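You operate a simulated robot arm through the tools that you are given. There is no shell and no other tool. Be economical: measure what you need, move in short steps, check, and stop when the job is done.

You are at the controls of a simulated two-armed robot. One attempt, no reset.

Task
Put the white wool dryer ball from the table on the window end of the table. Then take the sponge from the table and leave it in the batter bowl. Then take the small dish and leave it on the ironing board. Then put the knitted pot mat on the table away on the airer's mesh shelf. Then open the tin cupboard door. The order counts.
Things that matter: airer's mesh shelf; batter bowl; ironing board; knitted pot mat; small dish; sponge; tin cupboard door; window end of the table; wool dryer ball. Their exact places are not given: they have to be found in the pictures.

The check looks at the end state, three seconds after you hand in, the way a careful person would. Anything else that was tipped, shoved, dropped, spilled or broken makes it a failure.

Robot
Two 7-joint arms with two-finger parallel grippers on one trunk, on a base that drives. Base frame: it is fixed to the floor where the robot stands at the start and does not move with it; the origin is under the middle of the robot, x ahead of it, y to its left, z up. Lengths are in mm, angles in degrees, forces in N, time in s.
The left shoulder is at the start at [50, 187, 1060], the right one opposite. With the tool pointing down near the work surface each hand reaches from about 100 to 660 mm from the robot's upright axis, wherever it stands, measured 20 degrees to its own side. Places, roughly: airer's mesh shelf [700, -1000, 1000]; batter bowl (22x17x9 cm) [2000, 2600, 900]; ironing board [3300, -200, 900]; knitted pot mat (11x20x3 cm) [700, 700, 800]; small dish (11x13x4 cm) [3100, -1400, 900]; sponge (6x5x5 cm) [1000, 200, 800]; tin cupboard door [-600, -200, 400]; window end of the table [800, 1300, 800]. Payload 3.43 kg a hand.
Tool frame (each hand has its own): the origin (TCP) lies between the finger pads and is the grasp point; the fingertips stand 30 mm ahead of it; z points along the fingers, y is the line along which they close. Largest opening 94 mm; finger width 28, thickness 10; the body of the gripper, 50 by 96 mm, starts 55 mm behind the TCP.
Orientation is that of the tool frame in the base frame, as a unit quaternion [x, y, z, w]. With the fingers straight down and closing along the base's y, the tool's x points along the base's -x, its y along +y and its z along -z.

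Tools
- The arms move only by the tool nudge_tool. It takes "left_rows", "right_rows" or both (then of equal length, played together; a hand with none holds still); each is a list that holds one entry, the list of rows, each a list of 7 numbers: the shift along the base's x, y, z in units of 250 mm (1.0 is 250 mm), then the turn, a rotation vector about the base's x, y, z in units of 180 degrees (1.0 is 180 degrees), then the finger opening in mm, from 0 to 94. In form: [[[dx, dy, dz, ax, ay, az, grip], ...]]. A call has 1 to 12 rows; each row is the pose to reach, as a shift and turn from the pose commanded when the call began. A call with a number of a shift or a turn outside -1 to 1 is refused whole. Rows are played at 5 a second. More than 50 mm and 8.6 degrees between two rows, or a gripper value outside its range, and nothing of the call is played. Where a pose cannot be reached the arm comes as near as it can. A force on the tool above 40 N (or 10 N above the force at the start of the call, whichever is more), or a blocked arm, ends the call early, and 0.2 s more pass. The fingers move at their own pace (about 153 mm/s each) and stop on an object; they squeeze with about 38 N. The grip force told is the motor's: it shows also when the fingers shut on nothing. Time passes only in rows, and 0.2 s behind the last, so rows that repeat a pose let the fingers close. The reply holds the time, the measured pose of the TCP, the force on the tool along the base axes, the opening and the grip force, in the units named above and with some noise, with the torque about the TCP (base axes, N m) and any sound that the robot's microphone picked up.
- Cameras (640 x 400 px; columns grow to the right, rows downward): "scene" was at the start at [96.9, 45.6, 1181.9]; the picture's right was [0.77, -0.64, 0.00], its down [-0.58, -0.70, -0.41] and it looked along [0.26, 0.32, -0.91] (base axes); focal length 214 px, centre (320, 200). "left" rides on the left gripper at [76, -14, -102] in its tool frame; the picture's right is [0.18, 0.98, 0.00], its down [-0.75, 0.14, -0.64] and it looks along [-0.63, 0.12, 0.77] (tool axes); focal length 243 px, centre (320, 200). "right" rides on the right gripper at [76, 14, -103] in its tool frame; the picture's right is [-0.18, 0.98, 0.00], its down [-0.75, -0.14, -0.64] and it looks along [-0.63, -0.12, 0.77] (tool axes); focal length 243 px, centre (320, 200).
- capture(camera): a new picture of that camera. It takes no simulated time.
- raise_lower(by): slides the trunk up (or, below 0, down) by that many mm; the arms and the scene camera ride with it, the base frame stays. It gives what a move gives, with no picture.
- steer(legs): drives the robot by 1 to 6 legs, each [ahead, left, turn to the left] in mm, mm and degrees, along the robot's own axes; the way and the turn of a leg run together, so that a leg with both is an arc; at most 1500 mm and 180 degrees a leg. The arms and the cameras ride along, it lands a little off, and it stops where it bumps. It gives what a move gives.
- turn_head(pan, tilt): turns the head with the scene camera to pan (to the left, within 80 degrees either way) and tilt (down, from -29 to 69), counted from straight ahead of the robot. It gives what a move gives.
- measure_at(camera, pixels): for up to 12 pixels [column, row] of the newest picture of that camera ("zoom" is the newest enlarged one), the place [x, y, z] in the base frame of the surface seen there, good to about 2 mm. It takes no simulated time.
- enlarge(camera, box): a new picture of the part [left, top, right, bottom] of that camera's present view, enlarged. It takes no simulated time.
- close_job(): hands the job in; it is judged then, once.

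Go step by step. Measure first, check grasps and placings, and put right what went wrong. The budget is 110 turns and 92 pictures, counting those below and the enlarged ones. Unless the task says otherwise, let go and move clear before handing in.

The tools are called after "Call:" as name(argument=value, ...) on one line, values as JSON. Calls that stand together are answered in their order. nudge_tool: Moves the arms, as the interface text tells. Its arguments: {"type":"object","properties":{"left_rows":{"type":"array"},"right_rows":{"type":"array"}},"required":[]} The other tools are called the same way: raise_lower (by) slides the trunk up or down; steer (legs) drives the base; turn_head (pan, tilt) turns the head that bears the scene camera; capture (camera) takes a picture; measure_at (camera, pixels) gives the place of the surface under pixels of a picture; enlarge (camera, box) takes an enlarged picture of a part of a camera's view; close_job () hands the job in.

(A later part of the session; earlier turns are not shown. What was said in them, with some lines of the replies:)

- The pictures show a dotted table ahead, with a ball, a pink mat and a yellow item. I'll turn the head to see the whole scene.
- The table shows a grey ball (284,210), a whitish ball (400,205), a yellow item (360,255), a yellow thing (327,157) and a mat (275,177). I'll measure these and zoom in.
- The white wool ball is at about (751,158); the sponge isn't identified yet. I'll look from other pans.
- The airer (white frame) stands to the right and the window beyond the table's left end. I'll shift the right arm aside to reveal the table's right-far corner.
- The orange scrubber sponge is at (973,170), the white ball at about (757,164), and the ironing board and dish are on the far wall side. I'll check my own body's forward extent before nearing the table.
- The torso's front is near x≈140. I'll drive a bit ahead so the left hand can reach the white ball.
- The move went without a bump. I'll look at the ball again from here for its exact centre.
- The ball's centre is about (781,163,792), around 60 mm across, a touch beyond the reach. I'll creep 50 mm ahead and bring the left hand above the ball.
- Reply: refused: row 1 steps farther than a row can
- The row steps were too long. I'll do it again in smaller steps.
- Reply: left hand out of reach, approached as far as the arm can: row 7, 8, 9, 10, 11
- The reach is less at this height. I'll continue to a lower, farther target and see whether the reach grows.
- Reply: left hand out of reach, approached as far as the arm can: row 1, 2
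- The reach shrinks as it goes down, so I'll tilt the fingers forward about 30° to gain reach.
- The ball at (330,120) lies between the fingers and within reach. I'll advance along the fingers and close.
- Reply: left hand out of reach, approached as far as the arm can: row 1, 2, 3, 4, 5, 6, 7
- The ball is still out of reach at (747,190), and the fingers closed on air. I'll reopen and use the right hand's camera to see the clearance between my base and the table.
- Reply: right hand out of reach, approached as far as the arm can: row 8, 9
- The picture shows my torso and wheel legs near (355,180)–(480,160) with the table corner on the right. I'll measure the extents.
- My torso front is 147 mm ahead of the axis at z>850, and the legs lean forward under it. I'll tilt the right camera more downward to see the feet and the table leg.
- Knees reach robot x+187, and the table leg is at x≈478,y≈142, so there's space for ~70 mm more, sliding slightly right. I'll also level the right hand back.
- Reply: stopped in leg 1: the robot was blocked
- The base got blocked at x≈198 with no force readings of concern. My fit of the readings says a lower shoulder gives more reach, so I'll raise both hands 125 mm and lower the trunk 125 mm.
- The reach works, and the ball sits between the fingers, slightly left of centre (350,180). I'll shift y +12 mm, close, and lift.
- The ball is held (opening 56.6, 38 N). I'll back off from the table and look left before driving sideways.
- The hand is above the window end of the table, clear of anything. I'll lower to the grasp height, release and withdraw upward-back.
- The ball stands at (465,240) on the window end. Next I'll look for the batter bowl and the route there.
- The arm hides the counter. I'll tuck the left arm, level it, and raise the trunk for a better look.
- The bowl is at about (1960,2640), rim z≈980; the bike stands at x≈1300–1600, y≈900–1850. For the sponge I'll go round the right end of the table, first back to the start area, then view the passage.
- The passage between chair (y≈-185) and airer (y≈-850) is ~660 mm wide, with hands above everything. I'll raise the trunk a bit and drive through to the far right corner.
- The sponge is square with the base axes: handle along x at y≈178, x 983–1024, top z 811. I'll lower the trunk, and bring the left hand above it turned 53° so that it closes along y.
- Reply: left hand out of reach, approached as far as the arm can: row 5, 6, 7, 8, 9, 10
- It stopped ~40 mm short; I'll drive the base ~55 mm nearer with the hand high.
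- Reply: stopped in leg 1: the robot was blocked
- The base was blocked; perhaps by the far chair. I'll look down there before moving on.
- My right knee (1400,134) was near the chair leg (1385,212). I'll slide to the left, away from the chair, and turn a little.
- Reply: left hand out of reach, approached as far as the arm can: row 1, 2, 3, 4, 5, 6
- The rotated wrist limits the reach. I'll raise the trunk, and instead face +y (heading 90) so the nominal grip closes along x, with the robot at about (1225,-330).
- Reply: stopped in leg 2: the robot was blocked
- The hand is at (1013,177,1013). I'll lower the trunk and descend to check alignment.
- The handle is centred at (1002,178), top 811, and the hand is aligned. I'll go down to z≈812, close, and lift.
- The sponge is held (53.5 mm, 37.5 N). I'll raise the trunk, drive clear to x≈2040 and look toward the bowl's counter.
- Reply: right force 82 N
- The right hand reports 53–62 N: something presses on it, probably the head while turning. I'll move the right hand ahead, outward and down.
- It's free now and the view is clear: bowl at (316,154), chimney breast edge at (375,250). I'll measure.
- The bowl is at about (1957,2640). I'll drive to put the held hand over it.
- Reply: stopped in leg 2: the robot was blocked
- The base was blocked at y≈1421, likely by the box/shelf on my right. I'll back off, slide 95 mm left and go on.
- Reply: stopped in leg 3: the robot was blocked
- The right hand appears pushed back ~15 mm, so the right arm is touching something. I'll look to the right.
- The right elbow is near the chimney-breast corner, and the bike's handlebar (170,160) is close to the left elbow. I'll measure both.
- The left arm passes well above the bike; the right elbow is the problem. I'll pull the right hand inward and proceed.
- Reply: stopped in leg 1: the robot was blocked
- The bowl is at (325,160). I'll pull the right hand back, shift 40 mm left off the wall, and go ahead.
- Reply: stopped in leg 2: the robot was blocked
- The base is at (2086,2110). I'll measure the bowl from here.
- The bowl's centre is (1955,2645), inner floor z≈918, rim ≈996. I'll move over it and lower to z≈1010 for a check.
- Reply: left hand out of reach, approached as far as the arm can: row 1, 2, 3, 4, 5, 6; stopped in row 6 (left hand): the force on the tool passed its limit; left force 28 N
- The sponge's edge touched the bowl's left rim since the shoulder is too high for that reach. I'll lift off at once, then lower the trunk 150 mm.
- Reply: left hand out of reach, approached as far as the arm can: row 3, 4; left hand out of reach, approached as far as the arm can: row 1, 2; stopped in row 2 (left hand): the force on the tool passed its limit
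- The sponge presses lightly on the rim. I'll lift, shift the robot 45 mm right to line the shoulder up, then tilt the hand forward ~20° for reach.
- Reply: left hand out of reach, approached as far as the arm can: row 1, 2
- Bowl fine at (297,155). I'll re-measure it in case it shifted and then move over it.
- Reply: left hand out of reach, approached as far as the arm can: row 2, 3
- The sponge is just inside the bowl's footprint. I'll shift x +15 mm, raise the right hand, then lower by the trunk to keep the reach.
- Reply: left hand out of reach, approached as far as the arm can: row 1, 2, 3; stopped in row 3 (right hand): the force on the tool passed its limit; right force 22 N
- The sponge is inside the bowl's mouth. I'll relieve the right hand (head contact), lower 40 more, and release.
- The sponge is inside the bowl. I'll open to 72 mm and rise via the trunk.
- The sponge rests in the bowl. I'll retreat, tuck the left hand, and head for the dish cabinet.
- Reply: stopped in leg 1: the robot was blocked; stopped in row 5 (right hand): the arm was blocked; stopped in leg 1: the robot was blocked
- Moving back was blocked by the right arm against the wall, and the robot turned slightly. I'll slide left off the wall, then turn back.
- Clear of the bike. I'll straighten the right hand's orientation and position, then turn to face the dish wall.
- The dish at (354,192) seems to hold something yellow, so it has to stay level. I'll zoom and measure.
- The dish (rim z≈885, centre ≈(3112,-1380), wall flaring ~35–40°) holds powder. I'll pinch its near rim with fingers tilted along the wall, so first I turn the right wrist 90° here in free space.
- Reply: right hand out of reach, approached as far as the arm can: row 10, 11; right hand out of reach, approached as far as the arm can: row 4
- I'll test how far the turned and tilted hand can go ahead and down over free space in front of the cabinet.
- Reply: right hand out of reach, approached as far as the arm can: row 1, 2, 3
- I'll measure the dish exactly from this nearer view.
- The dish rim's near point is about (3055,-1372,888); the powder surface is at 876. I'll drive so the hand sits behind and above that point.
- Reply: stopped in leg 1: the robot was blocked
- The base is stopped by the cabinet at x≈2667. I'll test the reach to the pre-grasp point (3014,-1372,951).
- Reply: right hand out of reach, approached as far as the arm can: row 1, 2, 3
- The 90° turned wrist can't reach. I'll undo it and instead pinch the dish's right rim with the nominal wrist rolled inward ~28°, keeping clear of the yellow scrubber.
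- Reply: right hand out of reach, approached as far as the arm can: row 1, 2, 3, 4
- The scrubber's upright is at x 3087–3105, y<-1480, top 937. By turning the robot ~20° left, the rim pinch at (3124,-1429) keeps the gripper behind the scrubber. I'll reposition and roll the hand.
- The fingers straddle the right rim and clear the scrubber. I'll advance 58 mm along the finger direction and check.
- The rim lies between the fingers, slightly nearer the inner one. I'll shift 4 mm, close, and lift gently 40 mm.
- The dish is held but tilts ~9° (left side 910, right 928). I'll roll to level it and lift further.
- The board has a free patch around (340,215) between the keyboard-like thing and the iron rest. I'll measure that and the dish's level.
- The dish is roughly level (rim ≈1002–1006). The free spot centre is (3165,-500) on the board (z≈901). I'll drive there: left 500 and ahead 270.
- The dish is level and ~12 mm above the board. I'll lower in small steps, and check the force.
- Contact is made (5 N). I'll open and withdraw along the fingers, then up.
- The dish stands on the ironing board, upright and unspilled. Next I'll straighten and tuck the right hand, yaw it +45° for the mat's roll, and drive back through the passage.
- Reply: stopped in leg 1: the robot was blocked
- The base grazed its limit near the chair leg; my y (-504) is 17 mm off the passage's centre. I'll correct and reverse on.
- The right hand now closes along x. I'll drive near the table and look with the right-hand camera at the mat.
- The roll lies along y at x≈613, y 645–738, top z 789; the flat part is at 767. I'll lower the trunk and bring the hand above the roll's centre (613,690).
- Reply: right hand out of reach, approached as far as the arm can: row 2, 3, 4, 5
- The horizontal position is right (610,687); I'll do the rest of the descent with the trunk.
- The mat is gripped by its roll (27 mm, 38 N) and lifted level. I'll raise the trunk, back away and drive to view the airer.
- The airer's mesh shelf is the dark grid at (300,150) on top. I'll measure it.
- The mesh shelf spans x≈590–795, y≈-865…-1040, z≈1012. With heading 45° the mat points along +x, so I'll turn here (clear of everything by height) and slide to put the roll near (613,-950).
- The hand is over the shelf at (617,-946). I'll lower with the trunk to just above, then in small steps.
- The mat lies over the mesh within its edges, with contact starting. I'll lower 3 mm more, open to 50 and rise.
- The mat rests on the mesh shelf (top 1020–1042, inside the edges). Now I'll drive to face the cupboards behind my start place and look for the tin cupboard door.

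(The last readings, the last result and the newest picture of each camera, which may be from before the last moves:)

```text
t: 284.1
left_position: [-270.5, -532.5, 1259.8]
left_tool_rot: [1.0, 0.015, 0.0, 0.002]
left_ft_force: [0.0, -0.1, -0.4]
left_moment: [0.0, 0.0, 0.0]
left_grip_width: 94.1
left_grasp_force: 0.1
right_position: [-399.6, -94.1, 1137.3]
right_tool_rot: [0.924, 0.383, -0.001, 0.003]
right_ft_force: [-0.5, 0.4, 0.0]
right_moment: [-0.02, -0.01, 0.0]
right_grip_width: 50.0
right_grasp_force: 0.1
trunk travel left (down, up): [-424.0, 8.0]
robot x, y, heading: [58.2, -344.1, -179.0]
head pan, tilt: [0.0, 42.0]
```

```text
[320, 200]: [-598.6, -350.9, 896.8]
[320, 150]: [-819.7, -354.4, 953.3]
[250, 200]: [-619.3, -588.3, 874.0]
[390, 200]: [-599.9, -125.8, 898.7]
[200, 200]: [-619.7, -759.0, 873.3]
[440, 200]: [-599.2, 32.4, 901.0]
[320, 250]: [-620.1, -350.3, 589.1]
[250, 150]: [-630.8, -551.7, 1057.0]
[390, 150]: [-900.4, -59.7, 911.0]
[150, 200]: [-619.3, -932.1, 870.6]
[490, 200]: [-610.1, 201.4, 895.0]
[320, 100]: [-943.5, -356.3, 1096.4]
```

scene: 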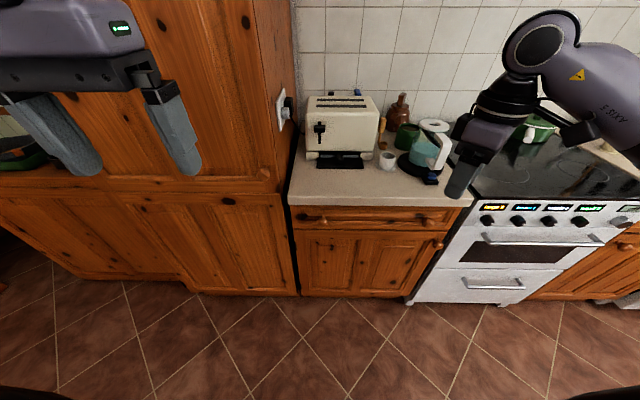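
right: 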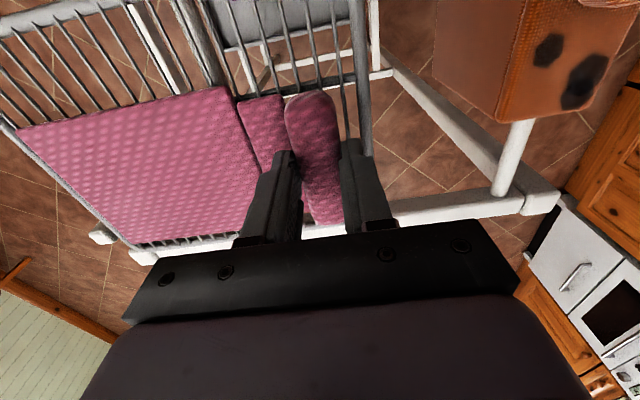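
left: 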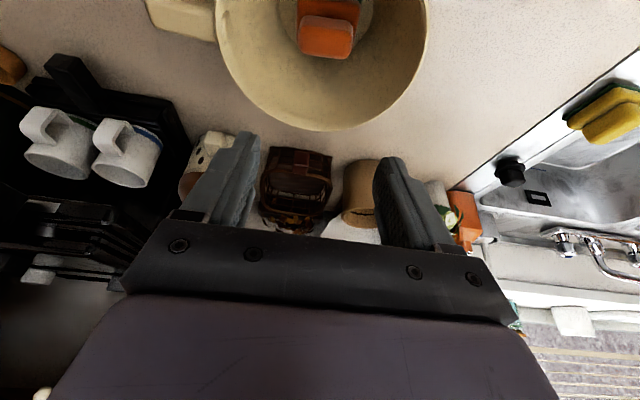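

The under-counter door with its knob at about (437,243) and hinge on the left matches the tin cupboard place. I'll zoom for the knob, and meanwhile untwist the right wrist, pitch it forward, and lower the trunk.

Call:
enlarge(camera="scene", box=[280, 195, 460, 305])

Call:
nudge_tool(right_rows=[[[0.05, 0, 0, 0, 0, -0.042, 60], [0.1, 0, 0, 0, 0, -0.084, 60], [0.15, 0, 0, 0, 0, -0.126, 60], [0.2, 0, 0, 0, 0, -0.168, 60], [0.25, 0, 0, 0, 0, -0.21, 60], [0.25, 0, 0, 0, 0, -0.25, 60]]])

Call:
nudge_tool(right_rows=[[[0, 0, -0.02, 0, 0.0455, 0, 60], [0, 0, -0.04, 0, 0.091, 0, 60], [0, 0, -0.06, 0, 0.1365, 0, 60], [0, 0, -0.08, 0, 0.182, 0, 60], [0, 0, -0.1, 0, 0.2275, 0, 60], [0, 0, -0.12, 0, 0.273, 0, 60], [0, 0, -0.14, 0, 0.3185, 0, 60], [0, 0, -0.16, 0, 0.364, 0, 60], [0, 0, -0.18, 0, 0.4095, 0, 60], [0, 0, -0.2, 0, 0.455, 0, 60], [0, 0, -0.2, 0, 0.5, 0, 60]]])

Call:
raise_lower(by=-400)

Call:
measure_at(camera="scene", pixels=[[437, 243], [439, 245], [434, 242], [430, 215], [323, 215], [297, 290], [297, 235], [405, 292], [446, 235], [360, 232], [295, 260], [415, 270]])

```text
3.56 times, centred on (370, 250) of scene
```

zoom: 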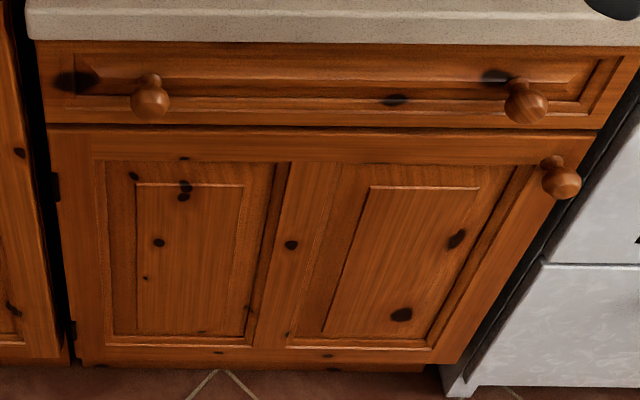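

```text
t: 285.5
left_position: [-270.0, -532.5, 1260.0]
left_tool_rot: [1.0, 0.016, 0.001, 0.002]
left_ft_force: [-0.6, -0.3, -0.9]
left_moment: [0.02, -0.02, -0.01]
left_grip_width: 94.1
left_grasp_force: 0.0
right_position: [-336.2, -94.6, 1139.0]
right_tool_rot: [1.0, 0.0, -0.002, 0.002]
right_ft_force: [0.0, 0.4, 0.3]
right_moment: [-0.01, -0.03, -0.03]
right_grip_width: 60.0
right_grasp_force: 0.1
trunk travel left (down, up): [-424.0, 8.0]
robot x, y, heading: [57.6, -340.9, -179.3]
head pan, tilt: [0.0, 42.0]
```

```text
t: 287.9
left_position: [-271.0, -532.8, 1259.9]
left_tool_rot: [1.0, 0.016, 0.001, 0.002]
left_ft_force: [-0.7, 0.4, 0.3]
left_moment: [-0.01, 0.0, 0.0]
left_grip_width: 94.2
left_grasp_force: 0.1
right_position: [-396.9, -87.7, 1137.1]
right_tool_rot: [0.811, 0.001, -0.585, 0.003]
right_ft_force: [0.0, -0.2, 0.8]
right_moment: [0.01, 0.01, 0.02]
right_grip_width: 59.9
right_grasp_force: 0.0
right hand out of reach, approached as far as the arm can: row 6, 7, 8, 9, 10, 11
trunk travel left (down, up): [-424.0, 8.0]
robot x, y, heading: [54.6, -341.8, -179.2]
head pan, tilt: [0.0, 42.0]
```

```text
t: 291.8
left_position: [-270.5, -533.0, 860.4]
left_tool_rot: [1.0, 0.016, 0.0, 0.002]
left_ft_force: [0.8, -0.4, -0.1]
left_moment: [-0.02, 0.0, 0.02]
left_grip_width: 93.9
left_grasp_force: 0.1
right_position: [-397.8, -87.2, 737.3]
right_tool_rot: [0.812, 0.002, -0.584, 0.003]
right_ft_force: [0.1, 0.5, 0.4]
right_moment: [0.04, 0.04, -0.04]
right_grip_width: 60.0
right_grasp_force: 0.0
trunk travel left (down, up): [-24.0, 408.0]
robot x, y, heading: [57.4, -342.2, -179.0]
head pan, tilt: [0.0, 42.0]
```

```text
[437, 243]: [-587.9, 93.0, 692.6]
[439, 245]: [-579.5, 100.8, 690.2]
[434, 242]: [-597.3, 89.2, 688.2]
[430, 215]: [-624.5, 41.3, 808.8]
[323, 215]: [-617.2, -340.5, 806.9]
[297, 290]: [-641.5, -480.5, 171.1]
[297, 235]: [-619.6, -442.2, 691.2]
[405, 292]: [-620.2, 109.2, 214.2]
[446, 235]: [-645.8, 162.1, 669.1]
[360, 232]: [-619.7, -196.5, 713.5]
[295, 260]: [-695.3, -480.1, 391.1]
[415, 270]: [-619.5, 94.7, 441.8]
```

The knob's centre is about (-585,97,690), door face x=-620, hinge near y=-455. I'll drive so the fingers straddle the knob from above, lower, and close.

Call:
steer(legs=[[0, -177, -1], [188, 0, 0]])

Call:
nudge_tool(right_rows=[[[0, 0, -0.06, 0, 0, 0, 64], [0, 0, -0.12, 0, 0, 0, 64], [0, 0, -0.18, 0, 0, 0, 64], [0, 0, -0.18, 0, 0, 0, 64]]])

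Call:
nudge_tool(right_rows=[[[0, 0, 0, 0, 0, 0, 40], [0, 0, 0, 0, 0, 0, 20], [0, 0, 0, 0, 0, 0, 5], [0, 0, 0, 0, 0, 0, 5], [0, 0, 0, 0, 0, 0, 5]]])

```text
t: 294.4
left_position: [-459.6, -345.4, 860.2]
left_tool_rot: [1.0, 0.006, 0.0, 0.001]
left_ft_force: [-0.3, -0.8, 0.2]
left_moment: [0.0, -0.01, 0.0]
left_grip_width: 93.9
left_grasp_force: 0.0
right_position: [-577.0, 101.4, 737.5]
right_tool_rot: [0.811, -0.006, -0.585, -0.003]
right_ft_force: [0.0, 0.5, 0.5]
right_moment: [0.0, -0.01, 0.02]
right_grip_width: 60.2
right_grasp_force: 0.1
trunk travel left (down, up): [-24.0, 408.0]
robot x, y, heading: [-130.6, -158.2, 179.8]
head pan, tilt: [0.0, 42.0]
```

```text
t: 295.4
left_position: [-460.0, -345.3, 859.4]
left_tool_rot: [1.0, 0.007, 0.0, 0.002]
left_ft_force: [0.3, 0.3, -0.3]
left_moment: [0.0, 0.0, -0.02]
left_grip_width: 94.1
left_grasp_force: 0.2
right_position: [-577.5, 102.6, 737.2]
right_tool_rot: [0.811, -0.006, -0.585, -0.003]
right_ft_force: [-1.1, 0.9, -0.6]
right_moment: [-0.04, -0.01, 0.01]
right_grip_width: 64.2
right_grasp_force: 0.1
right hand out of reach, approached as far as the arm can: row 1, 2, 3, 4
trunk travel left (down, up): [-24.0, 408.0]
robot x, y, heading: [-128.8, -161.4, 179.9]
head pan, tilt: [0.0, 42.0]
```

```text
t: 296.6
left_position: [-460.5, -346.2, 859.2]
left_tool_rot: [1.0, 0.006, 0.001, 0.002]
left_ft_force: [-0.1, 1.1, -0.1]
left_moment: [0.02, 0.0, 0.01]
left_grip_width: 94.1
left_grasp_force: 0.1
right_position: [-577.7, 102.8, 736.2]
right_tool_rot: [0.811, -0.006, -0.585, -0.003]
right_ft_force: [0.7, -0.6, 0.2]
right_moment: [0.03, -0.02, 0.01]
right_grip_width: 5.0
right_grasp_force: 0.1
trunk travel left (down, up): [-24.0, 408.0]
robot x, y, heading: [-131.4, -162.6, 179.9]
head pan, tilt: [0.0, 42.0]
5 turns are left
```

The hand couldn't go lower at that pitch and closed above the knob. I'll open, pitch it less for reach, come closer, lower, and close again.

Call:
nudge_tool(right_rows=[[[0.03, -0.01, 0.03, 0, 0, 0, 64], [0.06, -0.02, 0.05, 0, -0.02, 0, 64], [0.08, -0.02, 0.05, 0, -0.06, 0, 64], [0.08, -0.02, 0.05, 0, -0.1, 0, 64], [0.08, -0.02, 0.05, 0, -0.135, 0, 64]]])

Call:
steer(legs=[[28, 0, 0]])

Call:
raise_lower(by=-22)

Call:
nudge_tool(right_rows=[[[0, 0, -0.07, 0, 0, 0, 64], [0, 0, -0.14, 0, 0, 0, 64], [0, 0, -0.14, 0, 0, 0, 64], [0, 0, -0.14, 0, 0, 0, 40], [0, 0, -0.14, 0, 0, 0, 20], [0, 0, -0.14, 0, 0, 0, 5], [0, 0, -0.14, 0, 0, 0, 5], [0, 0, -0.14, 0, 0, 0, 5]]])

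```text
t: 297.8
left_position: [-459.1, -345.8, 858.9]
left_tool_rot: [1.0, 0.006, 0.0, 0.002]
left_ft_force: [0.1, -0.4, 0.2]
left_moment: [0.0, 0.0, 0.01]
left_grip_width: 94.0
left_grasp_force: 0.1
right_position: [-557.2, 97.5, 750.9]
right_tool_rot: [0.917, -0.006, -0.399, -0.005]
right_ft_force: [-0.2, 0.1, -0.7]
right_moment: [0.0, 0.03, 0.01]
right_grip_width: 64.1
right_grasp_force: 0.1
right hand out of reach, approached as far as the arm can: row 1, 2, 3
trunk travel left (down, up): [-24.0, 408.0]
robot x, y, heading: [-131.3, -158.1, 179.8]
head pan, tilt: [0.0, 42.0]
```

```text
t: 298.6
left_position: [-488.0, -345.8, 859.3]
left_tool_rot: [1.0, 0.005, 0.0, 0.002]
left_ft_force: [0.7, 0.4, -0.3]
left_moment: [-0.01, 0.01, -0.01]
left_grip_width: 93.9
left_grasp_force: 0.0
right_position: [-585.7, 98.2, 750.5]
right_tool_rot: [0.916, -0.006, -0.401, -0.005]
right_ft_force: [-0.2, -0.5, -0.1]
right_moment: [0.0, -0.01, -0.01]
right_grip_width: 64.0
right_grasp_force: 0.0
trunk travel left (down, up): [-24.0, 408.0]
robot x, y, heading: [-157.8, -160.7, 180.1]
head pan, tilt: [0.0, 42.0]
```

```text
t: 299.3
left_position: [-487.8, -345.0, 837.0]
left_tool_rot: [1.0, 0.006, 0.0, 0.002]
left_ft_force: [-0.3, -0.3, 0.2]
left_moment: [0.0, 0.0, -0.03]
left_grip_width: 94.1
left_grasp_force: 0.0
right_position: [-586.0, 97.6, 727.4]
right_tool_rot: [0.916, -0.006, -0.4, -0.004]
right_ft_force: [-0.4, 0.2, -0.6]
right_moment: [0.0, 0.01, -0.02]
right_grip_width: 64.1
right_grasp_force: 0.2
trunk travel left (down, up): [-2.0, 430.0]
robot x, y, heading: [-155.1, -157.5, 179.5]
head pan, tilt: [0.0, 42.0]
```

```text
t: 300.8
left_position: [-488.8, -343.8, 837.6]
left_tool_rot: [1.0, 0.005, 0.0, 0.002]
left_ft_force: [-0.8, 0.2, -0.3]
left_moment: [0.01, -0.04, 0.03]
left_grip_width: 94.1
left_grasp_force: 0.1
right_position: [-585.1, 103.9, 692.4]
right_tool_rot: [0.916, -0.012, -0.401, -0.013]
right_ft_force: [1.9, 5.2, -0.8]
right_moment: [0.16, 0.11, 0.76]
right_grip_width: 40.4
right_grasp_force: 44.8
trunk travel left (down, up): [-2.0, 430.0]
robot x, y, heading: [-154.8, -160.1, 179.6]
head pan, tilt: [0.0, 42.0]
stopped in row 7 (right hand): the force on the tool passed its limit (the readings are from after the stop); the commanded pose is now the measured one
4 turns are left
```

The knob is gripped (40 mm, 45 N). I'll tuck the left hand in a bit, then swing the robot as a rigid body about the hinge in six 7° legs to pull the door open.

Call:
nudge_tool(left_rows=[[[0.05, 0.15, 0, 0, 0, 0, 60], [0.1, 0.3, 0, 0, 0, 0, 60], [0.15, 0.4, 0, 0, 0, 0, 60]]], right_rows=[[[0, 0, 0, 0, 0, 0, 5], [0, 0, 0, 0, 0, 0, 5], [0, 0, 0, 0, 0, 0, 5]]])

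Call:
steer(legs=[[-34.5, 57.9, -7], [-34.5, 57.9, -7], [-34.5, 57.9, -7], [-34.5, 57.9, -7], [-34.5, 57.9, -7], [-34.5, 57.9, -7]])

```text
t: 301.6
left_position: [-471.4, -287.6, 838.8]
left_tool_rot: [1.0, 0.006, 0.0, 0.001]
left_ft_force: [-0.2, 0.3, 0.5]
left_moment: [-0.04, 0.0, 0.03]
left_grip_width: 60.0
left_grasp_force: 0.0
left hand out of reach, approached as far as the arm can: row 2, 3
right_position: [-586.2, 103.5, 693.3]
right_tool_rot: [0.916, -0.013, -0.401, -0.012]
right_ft_force: [3.0, 10.4, 1.1]
right_moment: [0.07, -0.42, 0.93]
right_grip_width: 40.6
right_grasp_force: 45.1
trunk travel left (down, up): [-2.0, 430.0]
robot x, y, heading: [-156.6, -160.6, 179.5]
head pan, tilt: [0.0, 42.0]
```

```text
t: 303.7
left_position: [-430.3, -343.3, 837.8]
left_tool_rot: [0.988, -0.156, -0.001, 0.002]
left_ft_force: [-1.4, -0.4, 0.2]
left_moment: [0.0, 0.01, 0.01]
left_grip_width: 59.8
left_grasp_force: 0.0
right_position: [-415.7, 65.1, 695.1]
right_tool_rot: [0.901, -0.163, -0.395, -0.081]
right_ft_force: [1.6, 0.6, 1.5]
right_moment: [-0.2, -0.33, 0.46]
right_grip_width: 40.4
right_grasp_force: 45.3
trunk travel left (down, up): [-2.0, 430.0]
robot x, y, heading: [-92.0, -322.5, 161.2]
head pan, tilt: [0.0, 42.0]
stopped in leg 3: the force on the tool passed its limit (the readings are from after the stop); the commanded pose is now the measured one
3 turns are left
```

The door follows: the knob moved to (-416,65), about 18° open, with a stop only from the force limit. I'll continue the swing in short calls.

Call:
steer(legs=[[-34.5, 57, -7], [-34.5, 57, -7]])

Call:
steer(legs=[[-34.5, 57, -7], [-34.5, 57, -7]])

Call:
steer(legs=[[-34.5, 57, -7], [-34.5, 57, -7]])

Call:
steer(legs=[[-30, 49, -6]])

```text
t: 305.3
left_position: [-412.6, -392.9, 837.9]
left_tool_rot: [0.962, -0.275, 0.0, 0.002]
left_ft_force: [-0.6, -0.2, 0.3]
left_moment: [0.0, -0.01, 0.01]
left_grip_width: 60.2
left_grasp_force: 0.1
right_position: [-298.1, 4.1, 695.9]
right_tool_rot: [0.873, -0.274, -0.382, -0.13]
right_ft_force: [9.8, 12.5, 7.4]
right_moment: [0.26, -1.24, 0.19]
right_grip_width: 40.5
right_grasp_force: 44.5
trunk travel left (down, up): [-2.0, 430.0]
robot x, y, heading: [-74.5, -455.7, 147.1]
head pan, tilt: [0.0, 42.0]
```

```text
t: 306.9
left_position: [-406.5, -444.0, 837.5]
left_tool_rot: [0.92, -0.391, 0.0, 0.002]
left_ft_force: [0.0, -0.3, 0.6]
left_moment: [0.01, 0.0, -0.02]
left_grip_width: 60.0
left_grasp_force: 0.0
right_position: [-198.9, -87.0, 694.4]
right_tool_rot: [0.833, -0.379, -0.362, -0.177]
right_ft_force: [14.6, 12.0, 7.5]
right_moment: [0.11, -1.28, 0.18]
right_grip_width: 40.9
right_grasp_force: 45.1
trunk travel left (down, up): [-2.0, 430.0]
robot x, y, heading: [-99.1, -586.7, 132.9]
head pan, tilt: [0.0, 42.0]
```

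```text
t: 307.9
left_position: [-403.2, -464.7, 839.5]
left_tool_rot: [0.901, -0.434, -0.004, 0.0]
left_ft_force: [0.5, -0.1, 0.8]
left_moment: [0.01, -0.02, -0.02]
left_grip_width: 60.1
left_grasp_force: 0.0
right_position: [-163.5, -130.1, 694.6]
right_tool_rot: [0.814, -0.418, -0.354, -0.195]
right_ft_force: [1.3, 0.4, 0.4]
right_moment: [0.44, 0.28, 0.39]
right_grip_width: 40.7
right_grasp_force: 45.1
trunk travel left (down, up): [-2.0, 430.0]
robot x, y, heading: [-114.1, -634.7, 127.7]
head pan, tilt: [0.0, 42.0]
stopped in leg 1: the robot was blocked; the commanded pose is now the measured one
```

```text
t: 308.6
left_position: [-401.7, -464.8, 840.6]
left_tool_rot: [0.899, -0.437, -0.005, 0.001]
left_ft_force: [-0.2, 0.7, -0.1]
left_moment: [0.0, 0.0, 0.01]
left_grip_width: 59.7
left_grasp_force: 0.1
right_position: [-162.2, -132.1, 695.8]
right_tool_rot: [0.814, -0.418, -0.353, -0.196]
right_ft_force: [2.0, 0.9, -2.7]
right_moment: [0.62, 0.37, 0.33]
right_grip_width: 40.6
right_grasp_force: 44.3
trunk travel left (down, up): [-2.0, 430.0]
robot x, y, heading: [-113.4, -635.8, 127.5]
head pan, tilt: [0.0, 42.0]
stopped in leg 1: the robot was blocked; the commanded pose is now the measured one
2 turns are left
```

The door is about 55° open; the base is blocked on the left. I'll swing it ~15° more with the arm alone, then release the knob, withdraw clear and check.

Call:
nudge_tool(right_rows=[[[0.059, -0.088, 0, 0, 0, -0.015, 5], [0.11, -0.171, 0, 0, 0, -0.029, 5], [0.156, -0.257, 0, 0, 0, -0.043, 5], [0.2, -0.344, 0, 0, 0, -0.057, 5], [0.239, -0.434, 0, 0, 0, -0.0705, 5], [0.274, -0.525, 0, 0, 0, -0.0845, 5]]])

Call:
nudge_tool(right_rows=[[[0, 0, 0, 0, 0, 0, 70], [0, 0, 0, 0, 0, 0, 80], [0, 0, 0, 0, 0, 0, 80], [0.04, -0.08, 0.09, 0, 0, 0, 80], [0.08, -0.17, 0.18, 0, 0, 0, 80], [0.1, -0.22, 0.3, 0, 0, 0, 80]]])

Call:
turn_head(pan=-10, tilt=45)

Call:
capture(camera="scene")

```text
t: 309.5
left_position: [-402.8, -464.6, 839.1]
left_tool_rot: [0.899, -0.438, -0.003, 0.002]
left_ft_force: [0.7, -0.1, 1.0]
left_moment: [0.0, 0.02, -0.02]
left_grip_width: 60.1
left_grasp_force: 0.1
right_position: [-145.2, -162.8, 700.6]
right_tool_rot: [0.785, -0.478, -0.324, -0.225]
right_ft_force: [0.8, 0.1, -6.2]
right_moment: [0.63, 0.0, 0.23]
right_grip_width: 41.2
right_grasp_force: 45.2
right hand out of reach, approached as far as the arm can: row 2, 3, 4
trunk travel left (down, up): [-2.0, 430.0]
robot x, y, heading: [-113.7, -638.1, 127.2]
head pan, tilt: [0.0, 42.0]
stopped in row 4 (right hand): the force on the tool passed its limit (the readings are from after the stop); the commanded pose is now the measured one
```

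```text
t: 310.9
left_position: [-402.4, -464.2, 838.7]
left_tool_rot: [0.899, -0.438, -0.004, 0.003]
left_ft_force: [-0.6, 0.8, -0.1]
left_moment: [0.0, 0.01, 0.05]
left_grip_width: 59.9
left_grasp_force: 0.0
right_position: [-131.9, -205.2, 788.2]
right_tool_rot: [0.784, -0.479, -0.325, -0.224]
right_ft_force: [-0.6, 0.2, -0.2]
right_moment: [0.02, 0.04, -0.01]
right_grip_width: 80.2
right_grasp_force: 0.1
right hand out of reach, approached as far as the arm can: row 4, 5, 6
trunk travel left (down, up): [-2.0, 430.0]
robot x, y, heading: [-114.9, -638.2, 127.3]
head pan, tilt: [0.0, 42.0]
```

```text
t: 311.6
left_position: [-401.3, -464.7, 839.3]
left_tool_rot: [0.899, -0.438, -0.005, 0.002]
left_ft_force: [-0.3, 0.5, -0.4]
left_moment: [-0.01, 0.0, 0.02]
left_grip_width: 59.9
left_grasp_force: 0.0
right_position: [-131.5, -205.6, 787.5]
right_tool_rot: [0.784, -0.479, -0.325, -0.225]
right_ft_force: [0.4, -0.9, 0.0]
right_moment: [-0.02, 0.01, 0.02]
right_grip_width: 80.2
right_grasp_force: 0.0
trunk travel left (down, up): [-2.0, 430.0]
robot x, y, heading: [-113.1, -637.4, 127.1]
head pan, tilt: [-10.0, 45.0]
```

```text
0 pictures are left
1 turns are left
```

scene: 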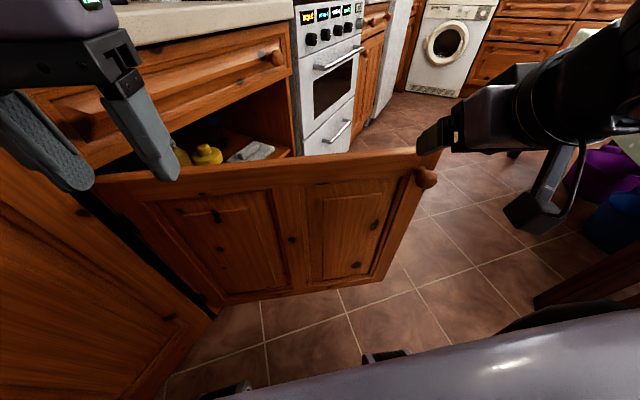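

The last picture shows the cupboard door about 58° open with the knob free, and the ball, sponge, dish and mat were each checked right after I set them down; I'm handing in.

Call:
close_job()

```text
The job is handed in.
```

All five steps are done, in order, and I've handed the job in:
- **Wool ball:** on the window end of the table.
- **Sponge:** in the batter bowl.
- **Dish:** level on the ironing board, with no powder spilled that I could see.
- **Pot mat:** on the airer's mesh shelf. The last picture was taken just before I let go, so I have no view of it afterwards.
- **Tin cupboard door:** about 58° open, as far as the arm could pull it. The base couldn't back up further because something on my left blocked it.

While driving, the base or arms were blocked several times, including near the table, by both chairs and against the chimney-breast wall. The sponge also pressed on the bowl's rim twice before it went in. I saw nothing tipped or moved, but I didn't recheck the chairs.
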